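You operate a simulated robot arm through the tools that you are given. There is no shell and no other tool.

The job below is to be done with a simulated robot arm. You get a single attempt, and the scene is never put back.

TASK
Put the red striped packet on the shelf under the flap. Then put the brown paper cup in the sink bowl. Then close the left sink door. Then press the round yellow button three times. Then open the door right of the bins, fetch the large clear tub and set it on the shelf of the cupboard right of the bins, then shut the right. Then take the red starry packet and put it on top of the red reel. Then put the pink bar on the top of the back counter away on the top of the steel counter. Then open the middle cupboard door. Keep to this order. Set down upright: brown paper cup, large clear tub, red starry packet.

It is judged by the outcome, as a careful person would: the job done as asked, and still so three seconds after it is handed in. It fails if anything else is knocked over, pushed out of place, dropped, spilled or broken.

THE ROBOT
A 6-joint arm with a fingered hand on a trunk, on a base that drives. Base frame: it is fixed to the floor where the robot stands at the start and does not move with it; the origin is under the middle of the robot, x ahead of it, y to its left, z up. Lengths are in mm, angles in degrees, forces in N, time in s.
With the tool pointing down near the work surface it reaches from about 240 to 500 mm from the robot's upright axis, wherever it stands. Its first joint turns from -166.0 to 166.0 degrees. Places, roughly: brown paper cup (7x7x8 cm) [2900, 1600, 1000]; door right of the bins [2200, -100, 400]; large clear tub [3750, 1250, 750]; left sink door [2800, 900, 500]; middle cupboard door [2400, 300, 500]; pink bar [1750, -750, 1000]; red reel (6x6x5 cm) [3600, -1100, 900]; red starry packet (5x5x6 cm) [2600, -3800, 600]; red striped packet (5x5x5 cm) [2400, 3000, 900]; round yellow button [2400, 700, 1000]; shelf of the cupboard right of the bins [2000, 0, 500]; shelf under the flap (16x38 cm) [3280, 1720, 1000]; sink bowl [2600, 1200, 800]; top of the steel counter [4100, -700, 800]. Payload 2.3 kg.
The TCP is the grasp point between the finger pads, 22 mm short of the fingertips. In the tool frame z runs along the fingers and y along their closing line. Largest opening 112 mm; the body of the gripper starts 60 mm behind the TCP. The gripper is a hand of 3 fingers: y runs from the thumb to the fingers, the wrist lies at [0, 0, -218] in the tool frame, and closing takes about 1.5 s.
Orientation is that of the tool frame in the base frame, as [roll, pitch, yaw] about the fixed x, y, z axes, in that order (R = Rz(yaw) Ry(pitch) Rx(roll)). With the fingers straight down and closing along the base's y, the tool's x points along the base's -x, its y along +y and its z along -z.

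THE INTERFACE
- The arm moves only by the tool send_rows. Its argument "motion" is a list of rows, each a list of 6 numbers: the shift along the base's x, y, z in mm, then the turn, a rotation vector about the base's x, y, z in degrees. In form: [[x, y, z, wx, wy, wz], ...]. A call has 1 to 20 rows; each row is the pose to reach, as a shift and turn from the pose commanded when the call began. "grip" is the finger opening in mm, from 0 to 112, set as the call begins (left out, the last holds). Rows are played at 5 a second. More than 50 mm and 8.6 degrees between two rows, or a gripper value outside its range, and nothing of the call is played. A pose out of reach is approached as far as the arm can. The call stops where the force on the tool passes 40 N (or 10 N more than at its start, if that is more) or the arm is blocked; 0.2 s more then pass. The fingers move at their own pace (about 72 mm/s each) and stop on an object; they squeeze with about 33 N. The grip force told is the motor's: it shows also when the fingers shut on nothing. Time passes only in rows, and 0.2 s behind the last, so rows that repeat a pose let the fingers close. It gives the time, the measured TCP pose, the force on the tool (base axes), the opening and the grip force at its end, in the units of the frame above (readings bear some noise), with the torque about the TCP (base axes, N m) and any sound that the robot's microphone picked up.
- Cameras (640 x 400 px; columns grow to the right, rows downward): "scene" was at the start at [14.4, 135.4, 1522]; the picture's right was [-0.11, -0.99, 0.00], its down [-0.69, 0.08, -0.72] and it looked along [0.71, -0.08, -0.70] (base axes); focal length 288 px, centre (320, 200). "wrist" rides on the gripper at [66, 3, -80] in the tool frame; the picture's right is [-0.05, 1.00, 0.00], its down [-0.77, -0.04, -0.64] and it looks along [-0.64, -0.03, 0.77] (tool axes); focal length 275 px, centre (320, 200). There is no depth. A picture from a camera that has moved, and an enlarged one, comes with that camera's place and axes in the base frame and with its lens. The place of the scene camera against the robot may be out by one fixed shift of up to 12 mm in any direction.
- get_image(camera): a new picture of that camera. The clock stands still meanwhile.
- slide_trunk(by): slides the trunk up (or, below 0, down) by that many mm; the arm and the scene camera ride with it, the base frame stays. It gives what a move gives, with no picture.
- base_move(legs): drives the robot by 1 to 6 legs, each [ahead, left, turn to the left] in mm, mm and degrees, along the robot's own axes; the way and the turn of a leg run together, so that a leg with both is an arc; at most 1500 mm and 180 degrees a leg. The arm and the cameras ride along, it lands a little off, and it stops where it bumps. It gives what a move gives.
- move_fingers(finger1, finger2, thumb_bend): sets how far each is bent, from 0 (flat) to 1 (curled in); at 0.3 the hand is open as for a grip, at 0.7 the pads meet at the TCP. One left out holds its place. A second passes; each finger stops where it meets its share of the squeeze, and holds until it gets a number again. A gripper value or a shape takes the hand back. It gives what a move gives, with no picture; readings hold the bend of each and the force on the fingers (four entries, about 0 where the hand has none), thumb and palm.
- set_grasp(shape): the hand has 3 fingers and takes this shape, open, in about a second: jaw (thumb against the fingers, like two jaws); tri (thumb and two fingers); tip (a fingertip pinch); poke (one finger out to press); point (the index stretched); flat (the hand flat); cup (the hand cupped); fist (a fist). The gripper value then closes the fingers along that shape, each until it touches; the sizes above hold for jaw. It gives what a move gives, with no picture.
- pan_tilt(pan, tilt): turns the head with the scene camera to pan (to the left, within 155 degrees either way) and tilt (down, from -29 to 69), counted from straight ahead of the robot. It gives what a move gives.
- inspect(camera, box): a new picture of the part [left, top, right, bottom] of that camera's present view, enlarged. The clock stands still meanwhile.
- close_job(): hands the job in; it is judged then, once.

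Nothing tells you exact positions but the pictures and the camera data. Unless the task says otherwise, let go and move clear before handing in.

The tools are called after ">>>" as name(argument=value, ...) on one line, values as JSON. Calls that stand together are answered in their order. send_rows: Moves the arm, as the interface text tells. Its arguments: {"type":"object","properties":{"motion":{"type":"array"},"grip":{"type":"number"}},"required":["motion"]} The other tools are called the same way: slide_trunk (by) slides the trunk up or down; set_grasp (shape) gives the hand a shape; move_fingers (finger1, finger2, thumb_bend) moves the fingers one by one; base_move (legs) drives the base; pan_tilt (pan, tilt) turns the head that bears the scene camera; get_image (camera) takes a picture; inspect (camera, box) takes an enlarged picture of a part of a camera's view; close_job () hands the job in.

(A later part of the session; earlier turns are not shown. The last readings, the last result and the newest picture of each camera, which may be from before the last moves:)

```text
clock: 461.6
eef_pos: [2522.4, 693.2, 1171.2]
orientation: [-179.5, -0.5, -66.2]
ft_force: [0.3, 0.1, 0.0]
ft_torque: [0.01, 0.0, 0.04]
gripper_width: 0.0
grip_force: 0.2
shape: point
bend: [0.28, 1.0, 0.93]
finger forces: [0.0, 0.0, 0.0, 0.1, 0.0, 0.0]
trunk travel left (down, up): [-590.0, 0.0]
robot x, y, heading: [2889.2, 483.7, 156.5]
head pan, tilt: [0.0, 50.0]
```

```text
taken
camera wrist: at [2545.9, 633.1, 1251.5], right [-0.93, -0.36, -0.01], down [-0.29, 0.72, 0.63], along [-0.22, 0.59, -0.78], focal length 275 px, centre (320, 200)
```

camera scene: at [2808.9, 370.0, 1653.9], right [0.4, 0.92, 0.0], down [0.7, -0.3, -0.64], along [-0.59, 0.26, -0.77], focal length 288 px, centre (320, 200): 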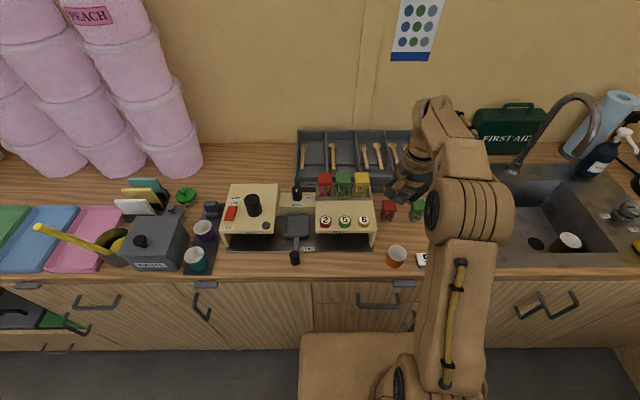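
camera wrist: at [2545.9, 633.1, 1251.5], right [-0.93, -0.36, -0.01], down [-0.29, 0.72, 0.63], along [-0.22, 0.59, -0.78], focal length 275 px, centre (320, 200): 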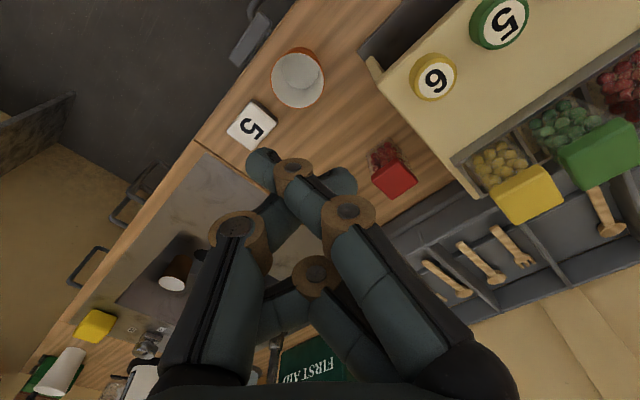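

The index pose isn't a clean poker, so I'll press with the fingertips closed together instead. The yellow button triangulates to about (2441, 660, 1030); I'll move the base 60 mm closer and bring the closed fingertips above it.

>>> set_grasp(shape="jaw")

>>> base_move(legs=[[60, 0, -1]])

>>> send_rows(motion=[[0, -5, 0, 0, 0, 8], [0, -15, -10, 0, 0, 16], [0, -25, -20, 0, 0, 24], [0, -35, -30, 0, 0, 32], [0, -45, -40, 0, 0, 40], [0, -50, -50, 0, 0, 42]], grip=0)

>>> get_image(camera="wrist")

```text
clock: 462.5
eef_pos: [2521.6, 693.9, 1172.6]
orientation: [-179.5, -0.4, -66.2]
ft_force: [0.5, -0.1, 1.0]
ft_torque: [-0.04, 0.0, -0.01]
gripper_width: 80.3
grip_force: 0.0
shape: jaw
bend: [0.3, 0.79, 0.3]
finger forces: [0.0, 0.0, 0.0, 0.1, 0.0, 0.1]
trunk travel left (down, up): [-590.0, 0.0]
robot x, y, heading: [2885.5, 489.3, 156.6]
head pan, tilt: [0.0, 50.0]
```

```text
clock: 463.4
eef_pos: [2470.0, 725.1, 1171.4]
orientation: [-179.5, -0.4, -67.2]
ft_force: [0.6, -0.6, -0.1]
ft_torque: [-0.03, -0.03, -0.03]
gripper_width: 80.4
grip_force: 0.0
shape: jaw
bend: [0.3, 0.73, 0.32]
finger forces: [0.1, 0.1, 0.0, 0.0, 0.0, 0.0]
trunk travel left (down, up): [-590.0, 0.0]
robot x, y, heading: [2835.4, 513.9, 155.4]
head pan, tilt: [0.0, 50.0]
```

```text
clock: 464.9
eef_pos: [2471.3, 674.8, 1121.1]
orientation: [-179.5, -0.5, -25.1]
ft_force: [-0.5, 0.0, 0.0]
ft_torque: [0.0, 0.02, 0.01]
gripper_width: 0.0
grip_force: 32.7
shape: jaw
bend: [0.69, 0.69, 0.77]
finger forces: [0.1, 0.0, 0.0, 0.1, 0.0, 0.0]
trunk travel left (down, up): [-590.0, 0.0]
robot x, y, heading: [2830.3, 507.4, 155.6]
head pan, tilt: [0.0, 50.0]
```

```text
taken
camera wrist: at [2529.3, 643.8, 1199.9], right [-0.47, -0.88, -0.01], down [-0.69, 0.36, 0.63], along [-0.55, 0.3, -0.78], focal length 275 px, centre (320, 200)
```

wrist: 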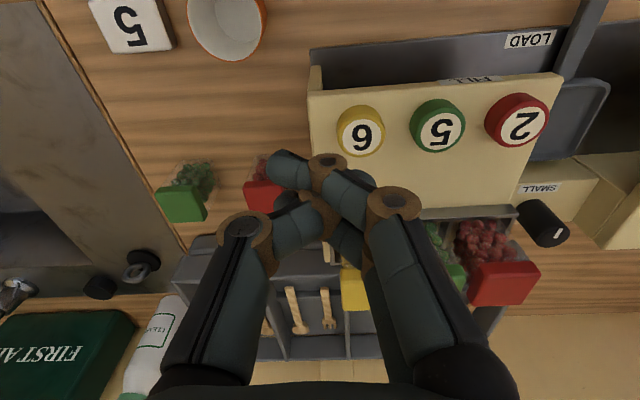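

The closed fingertips are near; the yellow "6" button is slightly ahead and to the side. I'll move over it and check alignment before pressing.

>>> send_rows(motion=[[-12, -8, 0, 0, 0, 0], [-25, -17, 0, 0, 0, 0], [-25, -17, -25, 0, 0, 0]])

>>> get_image(camera="wrist")

>>> inspect(camera="scene", box=[280, 150, 460, 290])

```text
clock: 465.6
eef_pos: [2444.6, 657.2, 1097.4]
orientation: [-179.5, -0.5, -25.2]
ft_force: [-0.1, 0.4, 0.4]
ft_torque: [-0.01, -0.01, -0.02]
gripper_width: 0.0
grip_force: 32.9
shape: jaw
bend: [0.69, 0.69, 0.77]
finger forces: [0.1, 0.1, 0.0, 0.0, 0.0, 0.0]
trunk travel left (down, up): [-590.0, 0.0]
robot x, y, heading: [2831.5, 512.3, 155.7]
head pan, tilt: [0.0, 50.0]
```

```text
taken
camera wrist: at [2503.4, 626.9, 1177.2], right [-0.47, -0.88, -0.01], down [-0.69, 0.36, 0.63], along [-0.55, 0.3, -0.78], focal length 275 px, centre (320, 200)
```

wrist: 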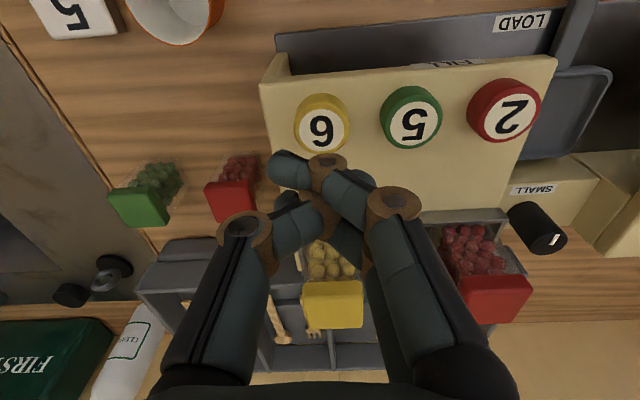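

```text
2.86 times, centred on (370, 220) of scene
camera zoom: at [2751.6, 396.3, 1653.9], right [0.42, 0.91, 0.0], down [0.7, -0.32, -0.64], along [-0.58, 0.27, -0.77], focal length 822 px, centre (177, 143)
```

zoom: 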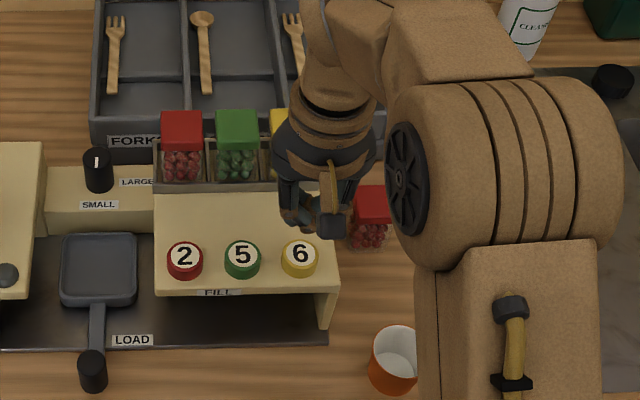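

The button is exactly beneath the tool point. I'll lower step by step and watch the force.

>>> send_rows(motion=[[1, 0, -10, 0, 0, 0], [1, 0, -20, 0, 0, 0], [1, 0, -30, 0, 0, 0]])

>>> get_image(camera="wrist")

```text
clock: 466.4
eef_pos: [2446.9, 657.9, 1066.7]
orientation: [-179.5, -0.6, -25.2]
ft_force: [0.6, 0.3, -0.7]
ft_torque: [-0.03, -0.01, 0.0]
gripper_width: 0.0
grip_force: 32.5
shape: jaw
bend: [0.69, 0.69, 0.77]
finger forces: [0.1, 0.0, 0.1, 0.1, 0.0, 0.0]
trunk travel left (down, up): [-590.0, 0.0]
robot x, y, heading: [2832.3, 514.4, 155.7]
head pan, tilt: [0.0, 50.0]
```

```text
taken
camera wrist: at [2505.5, 626.6, 1145.6], right [-0.47, -0.88, -0.01], down [-0.69, 0.36, 0.63], along [-0.55, 0.3, -0.78], focal length 275 px, centre (320, 200)
```

wrist: 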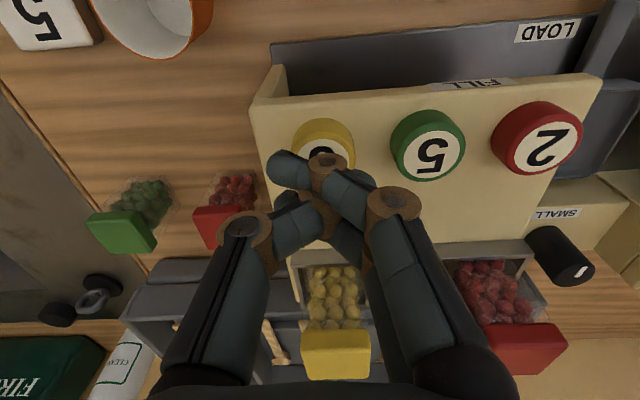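

Aligned, and the button is about 15 mm below the fingertips. I'll press down in small steps.

>>> send_rows(motion=[[0, 0, -4, 0, 0, 0], [0, 0, -8, 0, 0, 0], [0, 0, -12, 0, 0, 0], [0, 0, -15, 0, 0, 0]])

>>> send_rows(motion=[[0, 0, -2, 0, 0, 0], [0, 0, -4, 0, 0, 0], [0, 0, -6, 0, 0, 0]])

>>> get_image(camera="wrist")

```text
clock: 467.4
eef_pos: [2446.5, 658.0, 1051.3]
orientation: [-179.4, -0.5, -25.2]
ft_force: [-0.1, 0.7, -0.3]
ft_torque: [-0.02, 0.0, 0.01]
gripper_width: 0.1
grip_force: 32.7
shape: jaw
bend: [0.69, 0.69, 0.77]
finger forces: [0.1, 0.0, 0.0, 0.0, 0.0, 0.1]
trunk travel left (down, up): [-590.0, 0.0]
robot x, y, heading: [2833.6, 512.1, 155.5]
head pan, tilt: [0.0, 50.0]
```

```text
clock: 468.2
eef_pos: [2447.6, 657.4, 1046.0]
orientation: [-179.5, -0.5, -25.2]
ft_force: [-0.6, -0.3, 0.9]
ft_torque: [-0.01, -0.01, 0.01]
gripper_width: 0.0
grip_force: 32.8
shape: jaw
bend: [0.69, 0.69, 0.77]
finger forces: [0.1, 0.1, 0.0, 0.1, 0.0, 0.1]
trunk travel left (down, up): [-590.0, 0.0]
robot x, y, heading: [2834.6, 513.8, 155.3]
head pan, tilt: [0.0, 50.0]
```

```text
taken
camera wrist: at [2505.1, 626.7, 1124.9], right [-0.47, -0.88, -0.01], down [-0.69, 0.36, 0.63], along [-0.55, 0.3, -0.78], focal length 275 px, centre (320, 200)
```

wrist: 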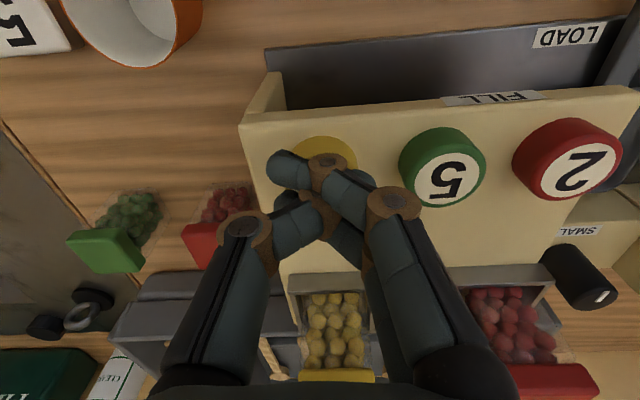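

No contact yet, as the crossed fingertips are a bit shorter than open ones. I'll keep going down slowly.

>>> send_rows(motion=[[0, 0, -2, 0, 0, 0], [0, 0, -4, 0, 0, 0], [0, 0, -6, 0, 0, 0], [0, 0, -8, 0, 0, 0]])

>>> send_rows(motion=[[0, 0, -2, 0, 0, 0], [0, 0, -4, 0, 0, 0], [0, 0, -6, 0, 0, 0]])

```text
clock: 469.2
eef_pos: [2447.4, 655.7, 1037.9]
orientation: [-179.5, -0.5, -25.2]
ft_force: [-0.4, 0.5, 3.5]
ft_torque: [0.04, 0.01, -0.02]
gripper_width: 0.0
grip_force: 33.6
shape: jaw
bend: [0.69, 0.7, 0.78]
finger forces: [0.0, 0.0, 0.0, 0.0, 0.0, 0.1]
trunk travel left (down, up): [-590.0, 0.0]
robot x, y, heading: [2832.3, 511.9, 155.7]
head pan, tilt: [0.0, 50.0]
heard: click
```

```text
clock: 470.1
eef_pos: [2448.0, 656.0, 1034.4]
orientation: [-179.5, -0.4, -25.3]
ft_force: [-1.7, -2.6, 15.1]
ft_torque: [0.09, 0.04, 0.03]
gripper_width: 0.1
grip_force: 32.8
shape: jaw
bend: [0.7, 0.72, 0.79]
finger forces: [0.1, 14.2, 0.1, 0.0, 0.1, 0.0]
trunk travel left (down, up): [-590.0, 0.0]
robot x, y, heading: [2833.6, 512.1, 155.5]
head pan, tilt: [0.0, 50.0]
```

A click: that's the first press. I'll rise clear of the button and then press a second time.

>>> send_rows(motion=[[0, 0, 8, 0, 0, 0], [0, 0, 16, 0, 0, 0], [0, 0, 22, 0, 0, 0], [0, 0, 22, 0, 0, 0], [0, 0, 22, 0, 0, 0]])

>>> get_image(camera="wrist")

>>> send_rows(motion=[[0, 0, -6, 0, 0, 0], [0, 0, -11, 0, 0, 0], [0, 0, -15, 0, 0, 0], [0, 0, -18, 0, 0, 0]])

```text
clock: 471.2
eef_pos: [2447.2, 658.1, 1054.6]
orientation: [-179.6, -0.5, -25.2]
ft_force: [0.3, -0.5, 0.8]
ft_torque: [0.01, 0.03, 0.01]
gripper_width: 0.0
grip_force: 33.1
shape: jaw
bend: [0.7, 0.69, 0.78]
finger forces: [0.0, 0.0, 0.0, 0.0, 0.0, 0.0]
trunk travel left (down, up): [-590.0, 0.0]
robot x, y, heading: [2831.5, 511.1, 155.6]
head pan, tilt: [0.0, 50.0]
```

```text
taken
camera wrist: at [2505.2, 627.3, 1134.0], right [-0.47, -0.88, -0.01], down [-0.69, 0.36, 0.63], along [-0.55, 0.3, -0.78], focal length 275 px, centre (320, 200)
```

wrist: 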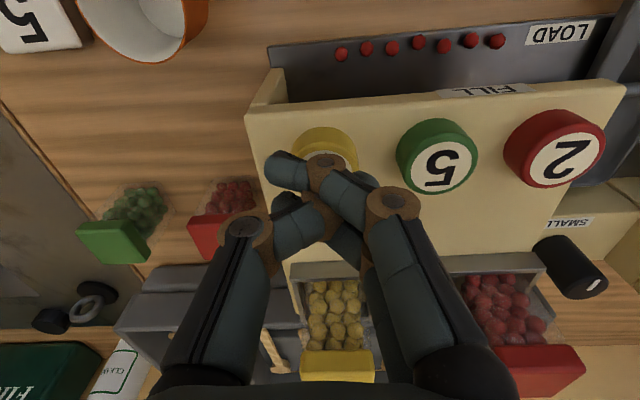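

```text
clock: 472.2
eef_pos: [2446.9, 658.2, 1037.5]
orientation: [-179.5, -0.4, -25.2]
ft_force: [-2.2, 0.6, 4.4]
ft_torque: [0.03, 0.08, 0.0]
gripper_width: 0.0
grip_force: 33.2
shape: jaw
bend: [0.7, 0.7, 0.78]
finger forces: [0.0, 6.5, 0.0, 0.0, 0.1, 0.1]
trunk travel left (down, up): [-590.0, 0.0]
robot x, y, heading: [2827.5, 510.2, 155.6]
head pan, tilt: [0.0, 50.0]
heard: click
```

Second click heard. Red marks lit up on the machine's tray strip after the first press. Now the third press.

>>> send_rows(motion=[[0, 0, 8, 0, 0, 0], [0, 0, 16, 0, 0, 0], [0, 0, 20, 0, 0, 0], [0, 0, 20, 0, 0, 0], [0, 0, 20, 0, 0, 0]])

>>> get_image(camera="wrist")

>>> send_rows(motion=[[0, 0, -6, 0, 0, 0], [0, 0, -11, 0, 0, 0], [0, 0, -15, 0, 0, 0], [0, 0, -18, 0, 0, 0]])

```text
clock: 473.4
eef_pos: [2447.6, 656.9, 1055.3]
orientation: [-179.5, -0.5, -25.3]
ft_force: [-0.1, 0.1, 0.0]
ft_torque: [0.01, -0.02, -0.05]
gripper_width: 0.0
grip_force: 32.8
shape: jaw
bend: [0.7, 0.69, 0.78]
finger forces: [0.0, 0.1, 0.0, 0.1, 0.0, 0.0]
trunk travel left (down, up): [-590.0, 0.0]
robot x, y, heading: [2829.4, 513.7, 155.3]
head pan, tilt: [0.0, 50.0]
```

```text
taken
camera wrist: at [2505.9, 626.7, 1134.7], right [-0.47, -0.88, -0.01], down [-0.69, 0.36, 0.63], along [-0.55, 0.3, -0.78], focal length 275 px, centre (320, 200)
```

wrist: 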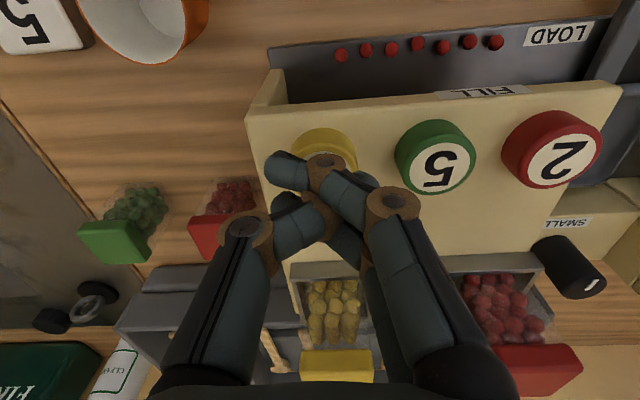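

```text
clock: 474.4
eef_pos: [2447.2, 658.9, 1037.2]
orientation: [-179.5, -0.5, -25.2]
ft_force: [-1.5, 0.1, 3.9]
ft_torque: [0.07, 0.03, 0.03]
gripper_width: 0.1
grip_force: 33.0
shape: jaw
bend: [0.7, 0.7, 0.78]
finger forces: [0.0, 6.8, 0.1, 0.0, 0.0, 0.0]
trunk travel left (down, up): [-590.0, 0.0]
robot x, y, heading: [2830.9, 514.2, 155.4]
head pan, tilt: [0.0, 50.0]
```

No click was reported on that one. I'll press a little deeper to be sure whether it registers.

>>> send_rows(motion=[[0, 0, -1, 0, 0, 0], [0, 0, -2, 0, 0, 0], [0, 0, -3, 0, 0, 0]])

```text
clock: 475.2
eef_pos: [2447.5, 658.0, 1036.3]
orientation: [-179.4, -0.4, -25.3]
ft_force: [-2.3, 0.4, 7.4]
ft_torque: [0.05, 0.06, 0.04]
gripper_width: 0.0
grip_force: 32.9
shape: jaw
bend: [0.7, 0.71, 0.79]
finger forces: [0.1, 9.1, 0.0, 0.1, 0.0, 0.0]
trunk travel left (down, up): [-590.0, 0.0]
robot x, y, heading: [2828.4, 513.8, 155.7]
head pan, tilt: [0.0, 50.0]
heard: click
```

Third click heard, so the button has been pressed three times. I'll lift straight off and look at the machine.

>>> send_rows(motion=[[0, 0, 10, 0, 0, 0], [0, 0, 25, 0, 0, 0], [0, 0, 50, 0, 0, 0], [0, 0, 85, 0, 0, 0], [0, 0, 120, 0, 0, 0]])

>>> get_image(camera="wrist")

>>> inspect(camera="scene", box=[220, 150, 460, 290])

```text
clock: 476.4
eef_pos: [2449.4, 657.6, 1157.4]
orientation: [-179.5, -0.5, -25.2]
ft_force: [0.2, 0.8, 0.3]
ft_torque: [-0.03, -0.07, -0.02]
gripper_width: 0.0
grip_force: 32.8
shape: jaw
bend: [0.7, 0.69, 0.78]
finger forces: [0.0, 0.1, 0.0, 0.0, 0.0, 0.0]
trunk travel left (down, up): [-590.0, 0.0]
robot x, y, heading: [2834.0, 511.1, 155.4]
head pan, tilt: [0.0, 50.0]
```

```text
taken
camera wrist: at [2507.4, 627.9, 1237.1], right [-0.47, -0.88, -0.01], down [-0.69, 0.36, 0.63], along [-0.55, 0.3, -0.78], focal length 275 px, centre (320, 200)
```

wrist: 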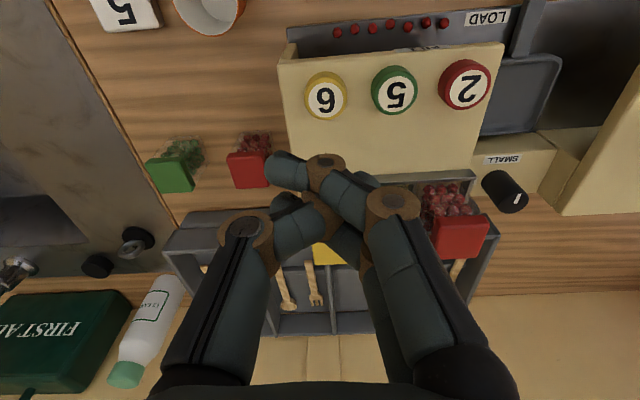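

```text
2.67 times, centred on (340, 220) of scene
camera zoom: at [2752.4, 395.8, 1653.9], right [0.42, 0.91, 0.0], down [0.7, -0.32, -0.64], along [-0.58, 0.27, -0.77], focal length 767 px, centre (267, 147)
```

zoom: 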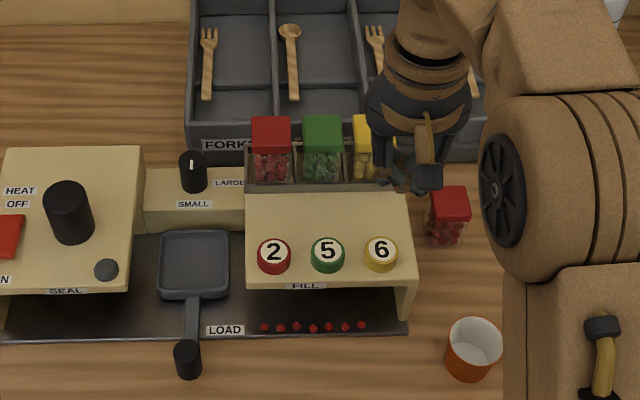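

The machine looks as before apart from its indicator lights. Next is the cupboard right of the bins: I'll back off and move left along the aisle for a good look at that door.

>>> base_move(legs=[[-500, 0, 0], [0, 700, 0]])

>>> pan_tilt(pan=10, tilt=40)

>>> get_image(camera="scene")

>>> inspect(camera="scene", box=[60, 150, 400, 360])

```text
clock: 482.8
eef_pos: [2624.4, -201.3, 1157.8]
orientation: [-179.4, -0.4, -22.9]
ft_force: [-0.2, -0.4, -0.4]
ft_torque: [0.01, 0.01, -0.02]
gripper_width: 0.0
grip_force: 32.9
shape: jaw
bend: [0.7, 0.69, 0.78]
finger forces: [0.0, 0.0, 0.0, 0.0, 0.0, 0.0]
trunk travel left (down, up): [-590.0, 0.0]
robot x, y, heading: [3013.2, -329.5, 157.5]
head pan, tilt: [0.0, 50.0]
```

```text
clock: 483.5
eef_pos: [2624.7, -199.9, 1155.2]
orientation: [-179.4, -0.6, -22.9]
ft_force: [0.0, 0.3, 0.5]
ft_torque: [-0.01, -0.02, 0.01]
gripper_width: 0.0
grip_force: 33.5
shape: jaw
bend: [0.7, 0.69, 0.78]
finger forces: [0.0, 0.0, 0.0, 0.1, 0.1, 0.1]
trunk travel left (down, up): [-590.0, 0.0]
robot x, y, heading: [3012.8, -335.0, 157.8]
head pan, tilt: [10.0, 40.0]
```

```text
taken
camera scene: at [2925.7, -461.3, 1668.1], right [0.21, 0.98, 0.0], down [0.63, -0.14, -0.77], along [-0.75, 0.16, -0.64], focal length 288 px, centre (320, 200)
```

scene: 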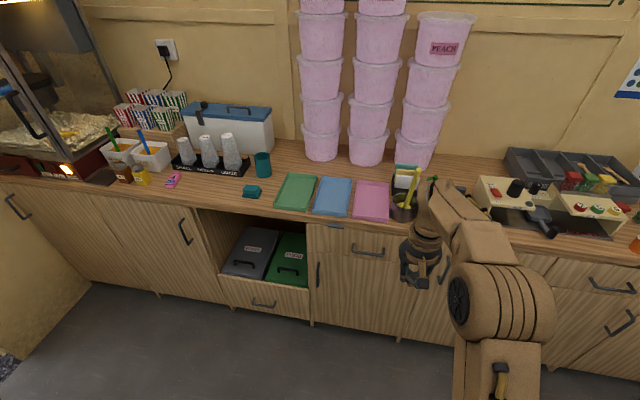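

```text
1.88 times, centred on (230, 255) of scene
camera zoom: at [2925.7, -461.3, 1668.1], right [0.21, 0.98, 0.0], down [0.63, -0.14, -0.77], along [-0.75, 0.16, -0.64], focal length 541 px, centre (489, 96)
```

zoom: 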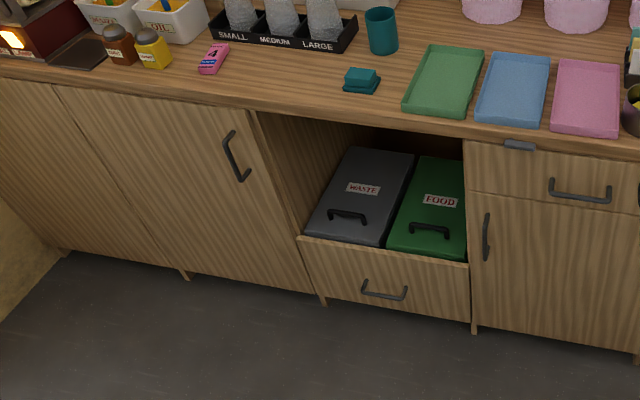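

The door I need is under a drawer just right of the waste/food bins, spanning u≈564–950, its handle on the left near z 479 and so hinged on the right. I'll move to face the handle and lower the trunk.

>>> base_move(legs=[[0, 365, -2.2], [190, 0, 0]])

>>> slide_trunk(by=-450)

>>> pan_tilt(pan=-25, tilt=45)

>>> get_image(camera="scene")

>>> get_image(camera="wrist")

```text
clock: 487.1
eef_pos: [2305.4, -440.0, 1156.5]
orientation: [-179.5, -0.4, -25.4]
ft_force: [-1.4, 0.3, -0.5]
ft_torque: [-0.02, 0.01, 0.02]
gripper_width: 0.0
grip_force: 33.1
shape: jaw
bend: [0.7, 0.69, 0.78]
finger forces: [0.0, 0.1, 0.0, 0.0, 0.0, 0.0]
trunk travel left (down, up): [-590.0, 0.0]
robot x, y, heading: [2691.9, -587.8, 155.3]
head pan, tilt: [10.0, 40.0]
```

```text
refused: -450 is not a number from -400 to 400
```

```text
clock: 488.1
eef_pos: [2306.6, -439.7, 1157.4]
orientation: [-179.5, -0.5, -25.5]
ft_force: [-0.1, -0.3, -0.9]
ft_torque: [-0.02, 0.0, 0.0]
gripper_width: 0.2
grip_force: 33.3
shape: jaw
bend: [0.7, 0.69, 0.78]
finger forces: [0.0, 0.1, 0.1, 0.0, 0.0, 0.0]
trunk travel left (down, up): [-590.0, 0.0]
robot x, y, heading: [2688.2, -589.3, 155.6]
head pan, tilt: [-25.0, 45.0]
```

```text
taken
camera scene: at [2624.1, -675.0, 1660.8], right [0.76, 0.65, 0.0], down [0.46, -0.54, -0.71], along [-0.46, 0.54, -0.71], focal length 288 px, centre (320, 200)
```

scene: 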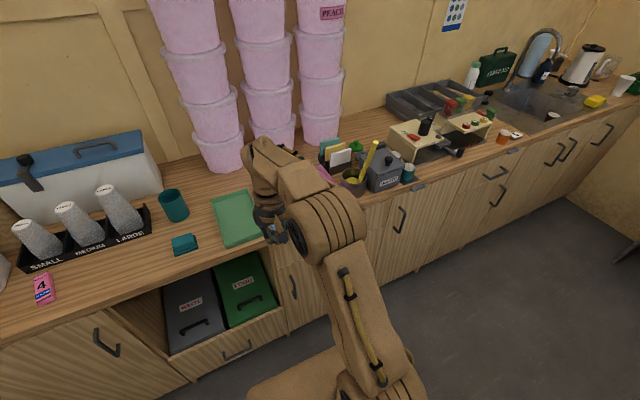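

```text
taken
camera wrist: at [2363.0, -471.5, 1236.6], right [-0.47, -0.88, -0.01], down [-0.69, 0.36, 0.63], along [-0.55, 0.3, -0.78], focal length 275 px, centre (320, 200)
```

wrist: 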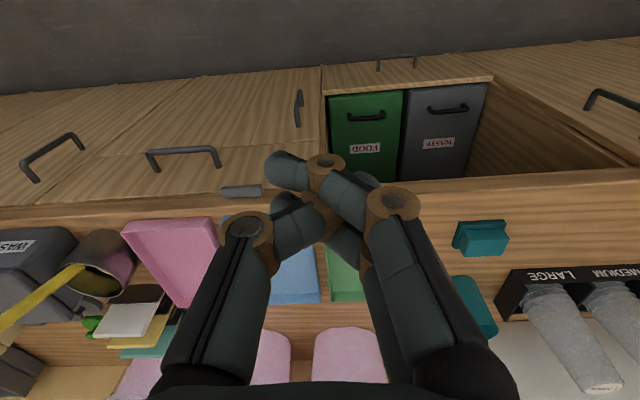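

The hand hangs clear in front of the counter. I'll lower the trunk in two steps and look at the handle.

>>> slide_trunk(by=-400)

>>> slide_trunk(by=-150)

>>> get_image(camera="scene")

>>> get_image(camera="wrist")

```text
clock: 491.9
eef_pos: [2305.8, -440.6, 757.2]
orientation: [-179.6, -0.4, -25.5]
ft_force: [0.8, -0.1, 0.1]
ft_torque: [0.03, -0.02, -0.01]
gripper_width: 0.2
grip_force: 32.9
shape: jaw
bend: [0.7, 0.69, 0.78]
finger forces: [0.1, 0.1, 0.0, 0.1, 0.1, 0.1]
trunk travel left (down, up): [-190.0, 400.0]
robot x, y, heading: [2688.2, -591.3, 154.9]
head pan, tilt: [-25.0, 45.0]
```

```text
clock: 493.6
eef_pos: [2306.5, -440.1, 607.7]
orientation: [-179.5, -0.5, -25.5]
ft_force: [0.8, 0.0, 0.2]
ft_torque: [-0.02, -0.02, 0.01]
gripper_width: 0.1
grip_force: 33.0
shape: jaw
bend: [0.7, 0.69, 0.78]
finger forces: [0.0, 0.1, 0.0, 0.0, 0.0, 0.0]
trunk travel left (down, up): [-40.0, 550.0]
robot x, y, heading: [2686.3, -586.9, 155.1]
head pan, tilt: [-25.0, 45.0]
```

```text
taken
camera scene: at [2624.4, -674.9, 1110.9], right [0.76, 0.65, 0.0], down [0.46, -0.54, -0.71], along [-0.46, 0.54, -0.71], focal length 288 px, centre (320, 200)
```

scene: 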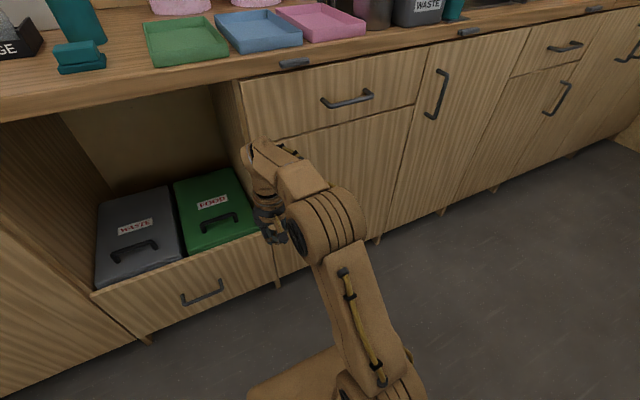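

```text
taken
camera wrist: at [2363.1, -471.5, 686.7], right [-0.47, -0.88, -0.01], down [-0.69, 0.36, 0.63], along [-0.55, 0.3, -0.78], focal length 275 px, centre (320, 200)
```

wrist: 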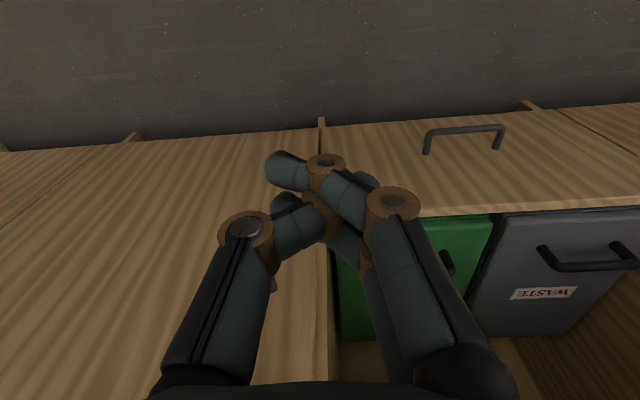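

The hand hides the handle, so I'll move it aside to the left and take a clear picture of the door.

>>> send_rows(motion=[[-14, -30, 0, 0, 0, 0], [-28, -62, 0, 0, 0, 0], [-41, -92, 0, 0, 0, 0], [-55, -120, 0, 0, 0, 0]], grip=80)

>>> pan_tilt(pan=-15, tilt=40)

>>> get_image(camera="scene")

>>> inspect(camera="scene", box=[200, 80, 440, 300])

```text
clock: 494.6
eef_pos: [2250.3, -561.9, 611.1]
orientation: [-179.4, -0.5, -25.5]
ft_force: [0.2, 0.4, 0.6]
ft_torque: [-0.02, 0.0, -0.01]
gripper_width: 79.7
grip_force: 0.1
shape: jaw
bend: [0.66, 0.66, 0.63]
finger forces: [0.0, 0.1, 0.0, 0.0, 0.1, 0.1]
trunk travel left (down, up): [-40.0, 550.0]
robot x, y, heading: [2686.8, -590.1, 155.2]
head pan, tilt: [-25.0, 45.0]
```

```text
clock: 495.4
eef_pos: [2251.4, -560.6, 610.6]
orientation: [-179.5, -0.5, -25.5]
ft_force: [0.4, 0.4, 0.1]
ft_torque: [-0.01, -0.04, -0.02]
gripper_width: 79.7
grip_force: 0.1
shape: jaw
bend: [0.66, 0.66, 0.63]
finger forces: [0.0, 0.0, 0.0, 0.1, 0.0, 0.1]
trunk travel left (down, up): [-40.0, 550.0]
robot x, y, heading: [2687.0, -590.3, 155.5]
head pan, tilt: [-15.0, 40.0]
```

```text
taken
camera scene: at [2611.6, -682.6, 1118.1], right [0.64, 0.77, 0.0], down [0.49, -0.41, -0.77], along [-0.59, 0.49, -0.64], focal length 288 px, centre (320, 200)
```

scene: 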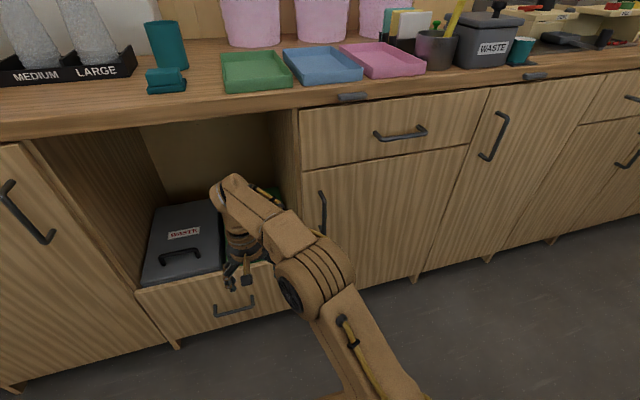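

```text
1.82 times, centred on (320, 190) of scene
camera zoom: at [2611.6, -682.6, 1118.1], right [0.64, 0.77, 0.0], down [0.49, -0.41, -0.77], along [-0.59, 0.49, -0.64], focal length 523 px, centre (320, 218)
```

zoom: 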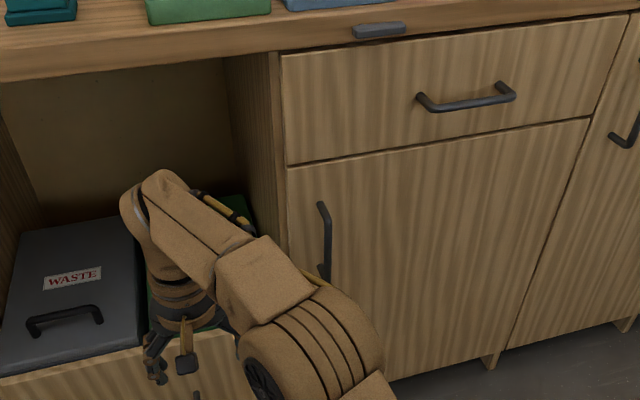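

The handle bar triangulates to about (2160, −301), z ≈ 490–650. I'll back off 120 mm, then tilt the open hand forward until it points level at the door, moving in front of the handle.

>>> base_move(legs=[[-120, 0, 0]])

>>> send_rows(motion=[[-5, 22, 0, 3.5, 7.74, 0], [-10, 44, 0, 7.0, 15.5, 0], [-15, 66, 0, 10.5, 23.2, 0], [-20, 88, 0, 14, 31, 0], [-25, 110, 0, 17.5, 38.7, 0], [-29, 132, 0, 21, 46.4, 0], [-34, 155, 0, 24.5, 54.2, 0], [-39, 177, 0, 28, 61.9, 0], [-44, 199, 0, 31.5, 69.7, 0], [-49, 221, 0, 35, 77.4, 0]])

>>> get_image(camera="scene")

>>> get_image(camera="wrist")

```text
clock: 496.6
eef_pos: [2361.2, -612.0, 611.6]
orientation: [-179.5, -0.5, -25.5]
ft_force: [0.8, -0.3, 0.0]
ft_torque: [-0.03, -0.01, -0.02]
gripper_width: 79.8
grip_force: 0.0
shape: jaw
bend: [0.66, 0.66, 0.63]
finger forces: [0.1, 0.0, 0.0, 0.0, 0.0, 0.0]
trunk travel left (down, up): [-40.0, 550.0]
robot x, y, heading: [2797.7, -636.8, 155.2]
head pan, tilt: [-15.0, 40.0]
```

```text
clock: 498.8
eef_pos: [2222.7, -466.7, 673.8]
orientation: [174.1, 82.4, -34.1]
ft_force: [0.0, 0.0, -0.1]
ft_torque: [0.01, 0.02, -0.01]
gripper_width: 79.8
grip_force: 0.1
shape: jaw
bend: [0.66, 0.66, 0.63]
finger forces: [0.1, 0.0, 0.0, 0.0, 0.0, 0.1]
out of reach, approached as far as the arm can: row 6, 7, 8, 9, 10
trunk travel left (down, up): [-40.0, 550.0]
robot x, y, heading: [2799.7, -636.6, 155.1]
head pan, tilt: [-15.0, 40.0]
```

```text
taken
camera scene: at [2722.1, -733.7, 1118.1], right [0.64, 0.77, 0.0], down [0.49, -0.41, -0.77], along [-0.59, 0.49, -0.64], focal length 288 px, centre (320, 200)
```

scene: 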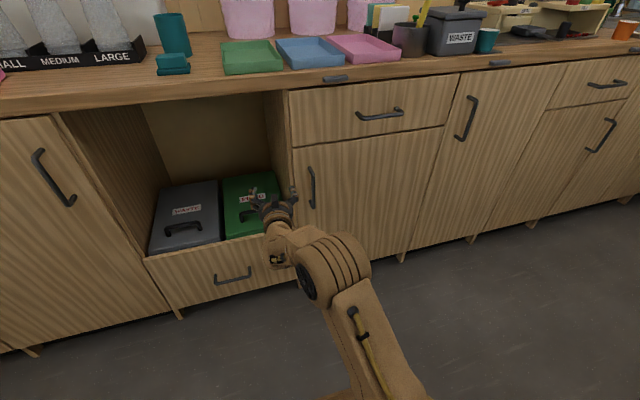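

```text
taken
camera wrist: at [2299.1, -511.3, 617.1], right [-0.48, -0.88, 0.06], down [0.49, -0.21, 0.85], along [-0.73, 0.43, 0.53], focal length 275 px, centre (320, 200)
```

wrist: 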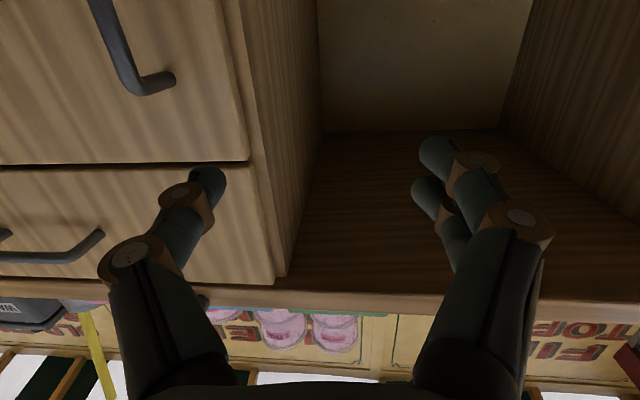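

The hand is level now but ended a bit high and left. I'll try moving right and forward toward the handle, and lower.

>>> send_rows(motion=[[10, 28, -10, 0, 0, 0], [20, 56, -20, 0, 0, 0], [30, 84, -30, 0, 0, 0], [40, 105, -45, 0, 0, 0]])

>>> get_image(camera="wrist")

```text
clock: 499.8
eef_pos: [2201.2, -406.3, 662.5]
orientation: [177.4, 81.0, -33.0]
ft_force: [0.1, 0.1, 0.4]
ft_torque: [-0.01, 0.02, 0.0]
gripper_width: 80.1
grip_force: 0.1
shape: jaw
bend: [0.66, 0.66, 0.63]
finger forces: [0.0, 0.0, 0.0, 0.0, 0.0, 0.0]
out of reach, approached as far as the arm can: row 1, 2, 3, 4
trunk travel left (down, up): [-40.0, 550.0]
robot x, y, heading: [2798.0, -637.7, 155.2]
head pan, tilt: [-15.0, 40.0]
```

```text
taken
camera wrist: at [2276.9, -453.7, 607.9], right [-0.51, -0.86, 0.05], down [0.46, -0.22, 0.86], along [-0.73, 0.47, 0.51], focal length 275 px, centre (320, 200)
```

wrist: 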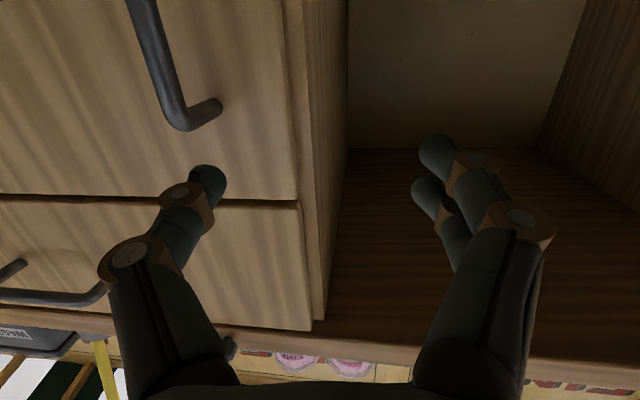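

The handle's top end is at about z 644, just ahead-left of the hand. Pointing the fingers ~25° downward should let me reach lower; I'll do that while moving in front of the bar.

>>> send_rows(motion=[[3, 20, -5, -2.6, -5.8, 0], [6, 40, -20, -5.3, -11.7, 0], [9, 62, -45, -8, -17.5, 0], [12, 83, -72, -9.5, -21, 0]])

>>> get_image(camera="wrist")

>>> inspect(camera="scene", box=[200, 80, 440, 300])

```text
clock: 500.8
eef_pos: [2211.4, -333.6, 606.6]
orientation: [-179.1, 62.1, -26.9]
ft_force: [0.5, -0.5, 0.0]
ft_torque: [0.01, 0.03, -0.03]
gripper_width: 79.5
grip_force: 0.1
shape: jaw
bend: [0.66, 0.66, 0.63]
finger forces: [0.0, 0.1, 0.0, 0.1, 0.0, 0.1]
out of reach, approached as far as the arm can: row 1, 4
trunk travel left (down, up): [-40.0, 550.0]
robot x, y, heading: [2798.8, -639.0, 155.0]
head pan, tilt: [-15.0, 40.0]
```

```text
taken
camera wrist: at [2301.0, -382.5, 584.2], right [-0.48, -0.87, 0.03], down [0.19, -0.07, 0.98], along [-0.85, 0.48, 0.2], focal length 275 px, centre (320, 200)
```

wrist: 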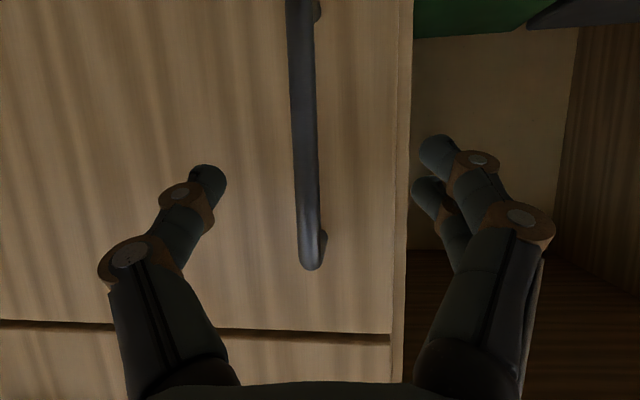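

```text
1.82 times, centred on (320, 190) of scene
camera zoom: at [2722.1, -733.6, 1118.1], right [0.64, 0.77, 0.0], down [0.49, -0.41, -0.77], along [-0.59, 0.49, -0.64], focal length 523 px, centre (320, 218)
```

zoom: 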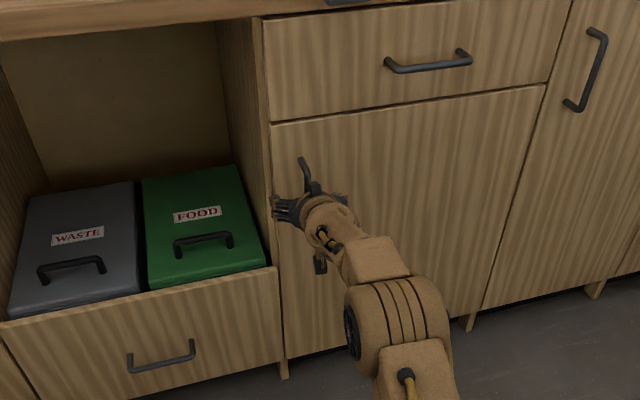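

The handle bar is centred between the open fingers in the wrist view. I'll advance onto it and close.

>>> send_rows(motion=[[-5, 12, -3, 0, 0, 0], [-18, 21, -5, 0, 0, 0], [-32, 29, -7, 0, 0, 0], [-47, 37, -8, 0, 0, 0]])

>>> get_image(camera="wrist")

```text
clock: 501.8
eef_pos: [2207.3, -295.6, 597.0]
orientation: [-178.8, 59.4, -26.8]
ft_force: [-0.5, 0.2, 0.3]
ft_torque: [0.01, 0.04, 0.01]
gripper_width: 79.6
grip_force: 0.1
shape: jaw
bend: [0.66, 0.66, 0.63]
finger forces: [0.0, 0.0, 0.0, 0.1, 0.1, 0.1]
out of reach, approached as far as the arm can: row 1, 2, 3, 4
trunk travel left (down, up): [-40.0, 550.0]
robot x, y, heading: [2797.4, -639.4, 155.2]
head pan, tilt: [-15.0, 40.0]
```

```text
taken
camera wrist: at [2297.7, -345.2, 578.8], right [-0.49, -0.87, 0.03], down [0.15, -0.05, 0.99], along [-0.86, 0.49, 0.15], focal length 275 px, centre (320, 200)
```

wrist: 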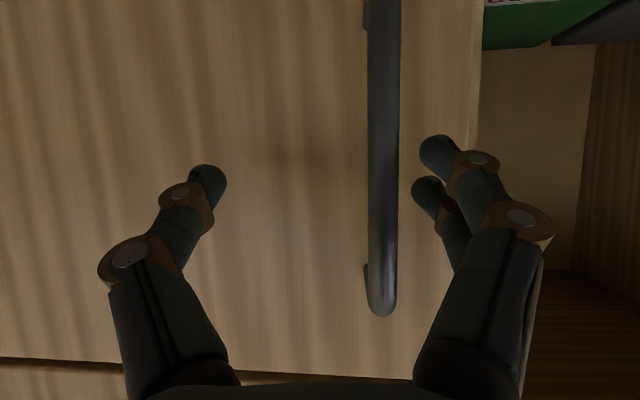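

The arm is at its limit forward, so I'll use the base for the last step: 36 mm ahead and 19 mm left.

>>> base_move(legs=[[36, 19, 0]])

>>> get_image(camera="wrist")

```text
clock: 502.7
eef_pos: [2184.3, -297.9, 594.1]
orientation: [-177.9, 58.7, -25.7]
ft_force: [23.9, -9.4, 5.8]
ft_torque: [-0.17, 0.41, 1.11]
gripper_width: 76.9
grip_force: 0.0
shape: jaw
bend: [0.66, 0.73, 0.63]
finger forces: [0.0, 25.4, 0.1, 0.0, 0.0, 0.1]
trunk travel left (down, up): [-40.0, 550.0]
robot x, y, heading: [2774.3, -638.5, 155.1]
head pan, tilt: [-15.0, 40.0]
stopped in leg 1: the force on the tool passed its limit at 56 N (the readings are from after the stop); the commanded pose is now the measured one
```

```text
taken
camera wrist: at [2274.9, -347.7, 578.0], right [-0.48, -0.88, 0.02], down [0.14, -0.05, 0.99], along [-0.86, 0.48, 0.14], focal length 275 px, centre (320, 200)
```

wrist: 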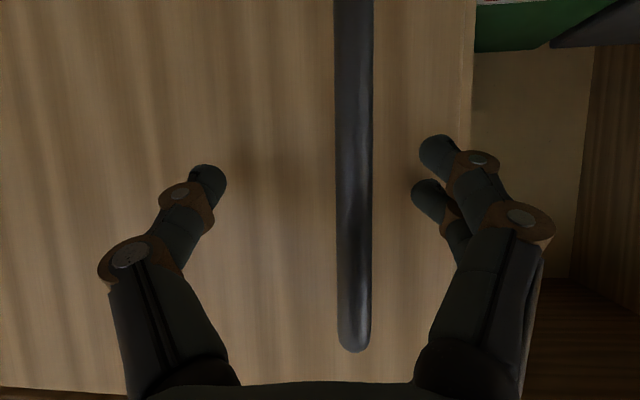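

The fingertips touch the door face and the bar lies between thumb and fingers. I'll ease back a few millimetres and close on the bar.

>>> send_rows(motion=[[4, -2, 1, 0, 0, 0], [7, -3, 2, 0, 0, 0]])

>>> send_rows(motion=[[0, 0, 0, 0, 0, 0], [0, 0, 0, 0, 0, 0], [0, 0, 0, 0, 0, 0], [0, 0, 0, 0, 0, 0], [0, 0, 0, 0, 0, 0], [0, 0, 0, 0, 0, 0], [0, 0, 0, 0, 0, 0]], grip=0)

>>> get_image(camera="wrist")

```text
clock: 503.3
eef_pos: [2188.8, -300.9, 595.2]
orientation: [-178.1, 58.7, -25.9]
ft_force: [0.6, -0.4, -0.3]
ft_torque: [0.01, 0.01, -0.02]
gripper_width: 79.8
grip_force: 0.0
shape: jaw
bend: [0.66, 0.66, 0.63]
finger forces: [0.0, 0.0, 0.0, 0.0, 0.0, 0.0]
trunk travel left (down, up): [-40.0, 550.0]
robot x, y, heading: [2771.6, -640.9, 155.2]
head pan, tilt: [-15.0, 40.0]
```

```text
clock: 504.9
eef_pos: [2188.1, -301.4, 594.3]
orientation: [-177.9, 58.7, -25.9]
ft_force: [-4.1, -5.3, -0.5]
ft_torque: [0.0, 0.03, -0.11]
gripper_width: 0.0
grip_force: 32.8
shape: jaw
bend: [0.73, 0.69, 0.76]
finger forces: [0.0, 0.1, 0.0, 0.0, 0.0, 0.0]
trunk travel left (down, up): [-40.0, 550.0]
robot x, y, heading: [2772.8, -641.4, 155.3]
head pan, tilt: [-15.0, 40.0]
```

```text
taken
camera wrist: at [2278.7, -350.9, 578.5], right [-0.48, -0.88, 0.02], down [0.14, -0.05, 0.99], along [-0.86, 0.48, 0.14], focal length 275 px, centre (320, 200)
```

wrist: 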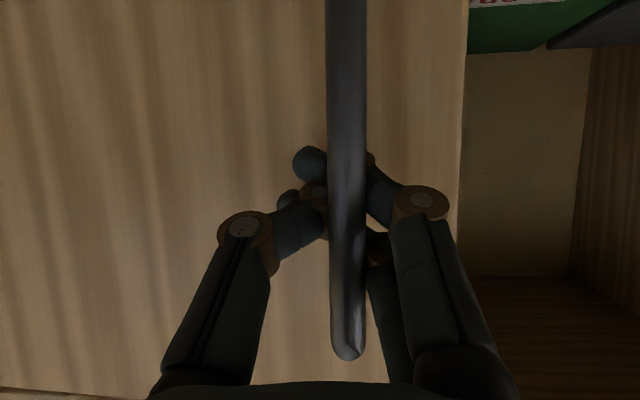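

The fingers have hooked closed behind the bar, which is a good hold for pulling. I'll draw the door open with the base, following its arc.

>>> base_move(legs=[[-70, -14, 0], [-62, -30, 0]])

>>> get_image(camera="scene")

>>> get_image(camera="wrist")

```text
clock: 506.6
eef_pos: [2326.4, -317.4, 595.3]
orientation: [-178.0, 58.7, -25.7]
ft_force: [0.5, -1.2, 0.6]
ft_torque: [0.01, 0.0, 0.02]
gripper_width: 0.0
grip_force: 33.1
shape: jaw
bend: [0.73, 0.69, 0.76]
finger forces: [0.1, 0.1, 0.0, 0.0, 0.0, 0.0]
trunk travel left (down, up): [-40.0, 550.0]
robot x, y, heading: [2910.3, -656.6, 155.1]
head pan, tilt: [-15.0, 40.0]
```

```text
taken
camera scene: at [2834.5, -751.9, 1118.1], right [0.64, 0.77, 0.0], down [0.49, -0.41, -0.77], along [-0.59, 0.49, -0.64], focal length 288 px, centre (320, 200)
```

scene: 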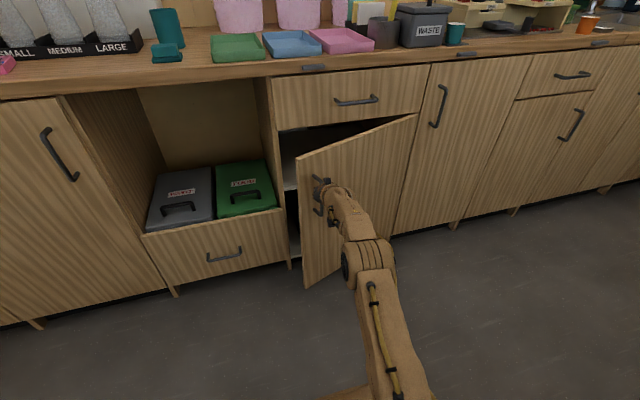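

```text
taken
camera wrist: at [2417.5, -367.8, 578.6], right [-0.48, -0.88, 0.02], down [0.14, -0.05, 0.99], along [-0.87, 0.48, 0.14], focal length 275 px, centre (320, 200)
```

wrist: 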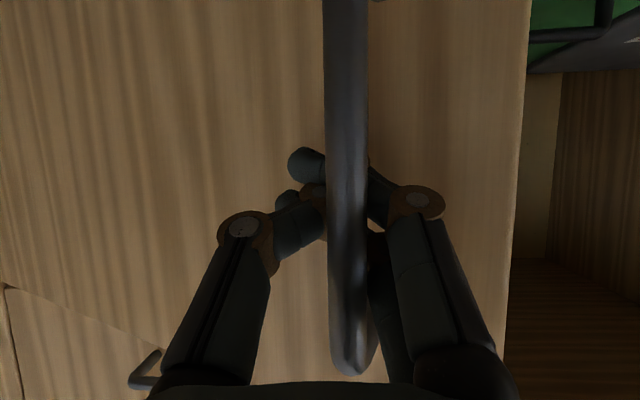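

The door is about 25° open and following nicely. I'll keep the hooked grip and drive the base round the hinge in an arc, turning with the door.

>>> base_move(legs=[[-59, -146, 10], [-59, -146, 10]])

>>> get_image(camera="scene")

>>> get_image(camera="wrist")

```text
clock: 507.9
eef_pos: [2376.3, -312.1, 595.2]
orientation: [-177.8, 58.5, -16.0]
ft_force: [1.8, -9.8, 2.4]
ft_torque: [0.26, -0.08, -0.19]
gripper_width: 0.1
grip_force: 32.8
shape: jaw
bend: [0.73, 0.7, 0.76]
finger forces: [0.0, 10.4, 0.0, 0.0, 0.1, 0.0]
trunk travel left (down, up): [-40.0, 550.0]
robot x, y, heading: [3008.4, -550.2, 164.3]
head pan, tilt: [-15.0, 40.0]
stopped in leg 1: the force on the tool passed its limit at 43 N (the readings are from after the stop); the commanded pose is now the measured one
```

```text
taken
camera scene: at [2948.3, -655.9, 1118.0], right [0.51, 0.86, 0.0], down [0.55, -0.33, -0.77], along [-0.66, 0.39, -0.64], focal length 288 px, centre (320, 200)
```

scene: 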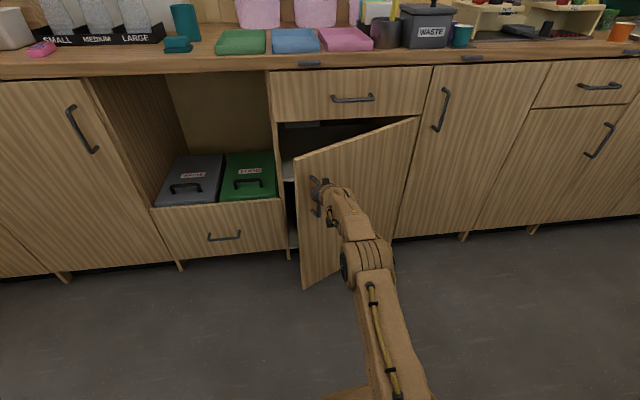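

```text
taken
camera wrist: at [2475.0, -345.7, 578.6], right [-0.33, -0.94, 0.02], down [0.14, -0.03, 0.99], along [-0.93, 0.33, 0.14], focal length 275 px, centre (320, 200)
```

wrist: 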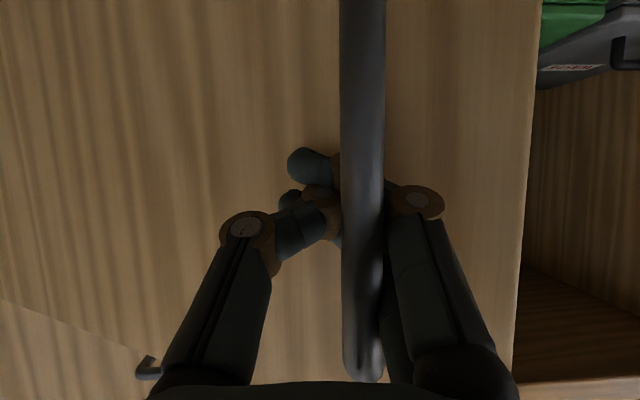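

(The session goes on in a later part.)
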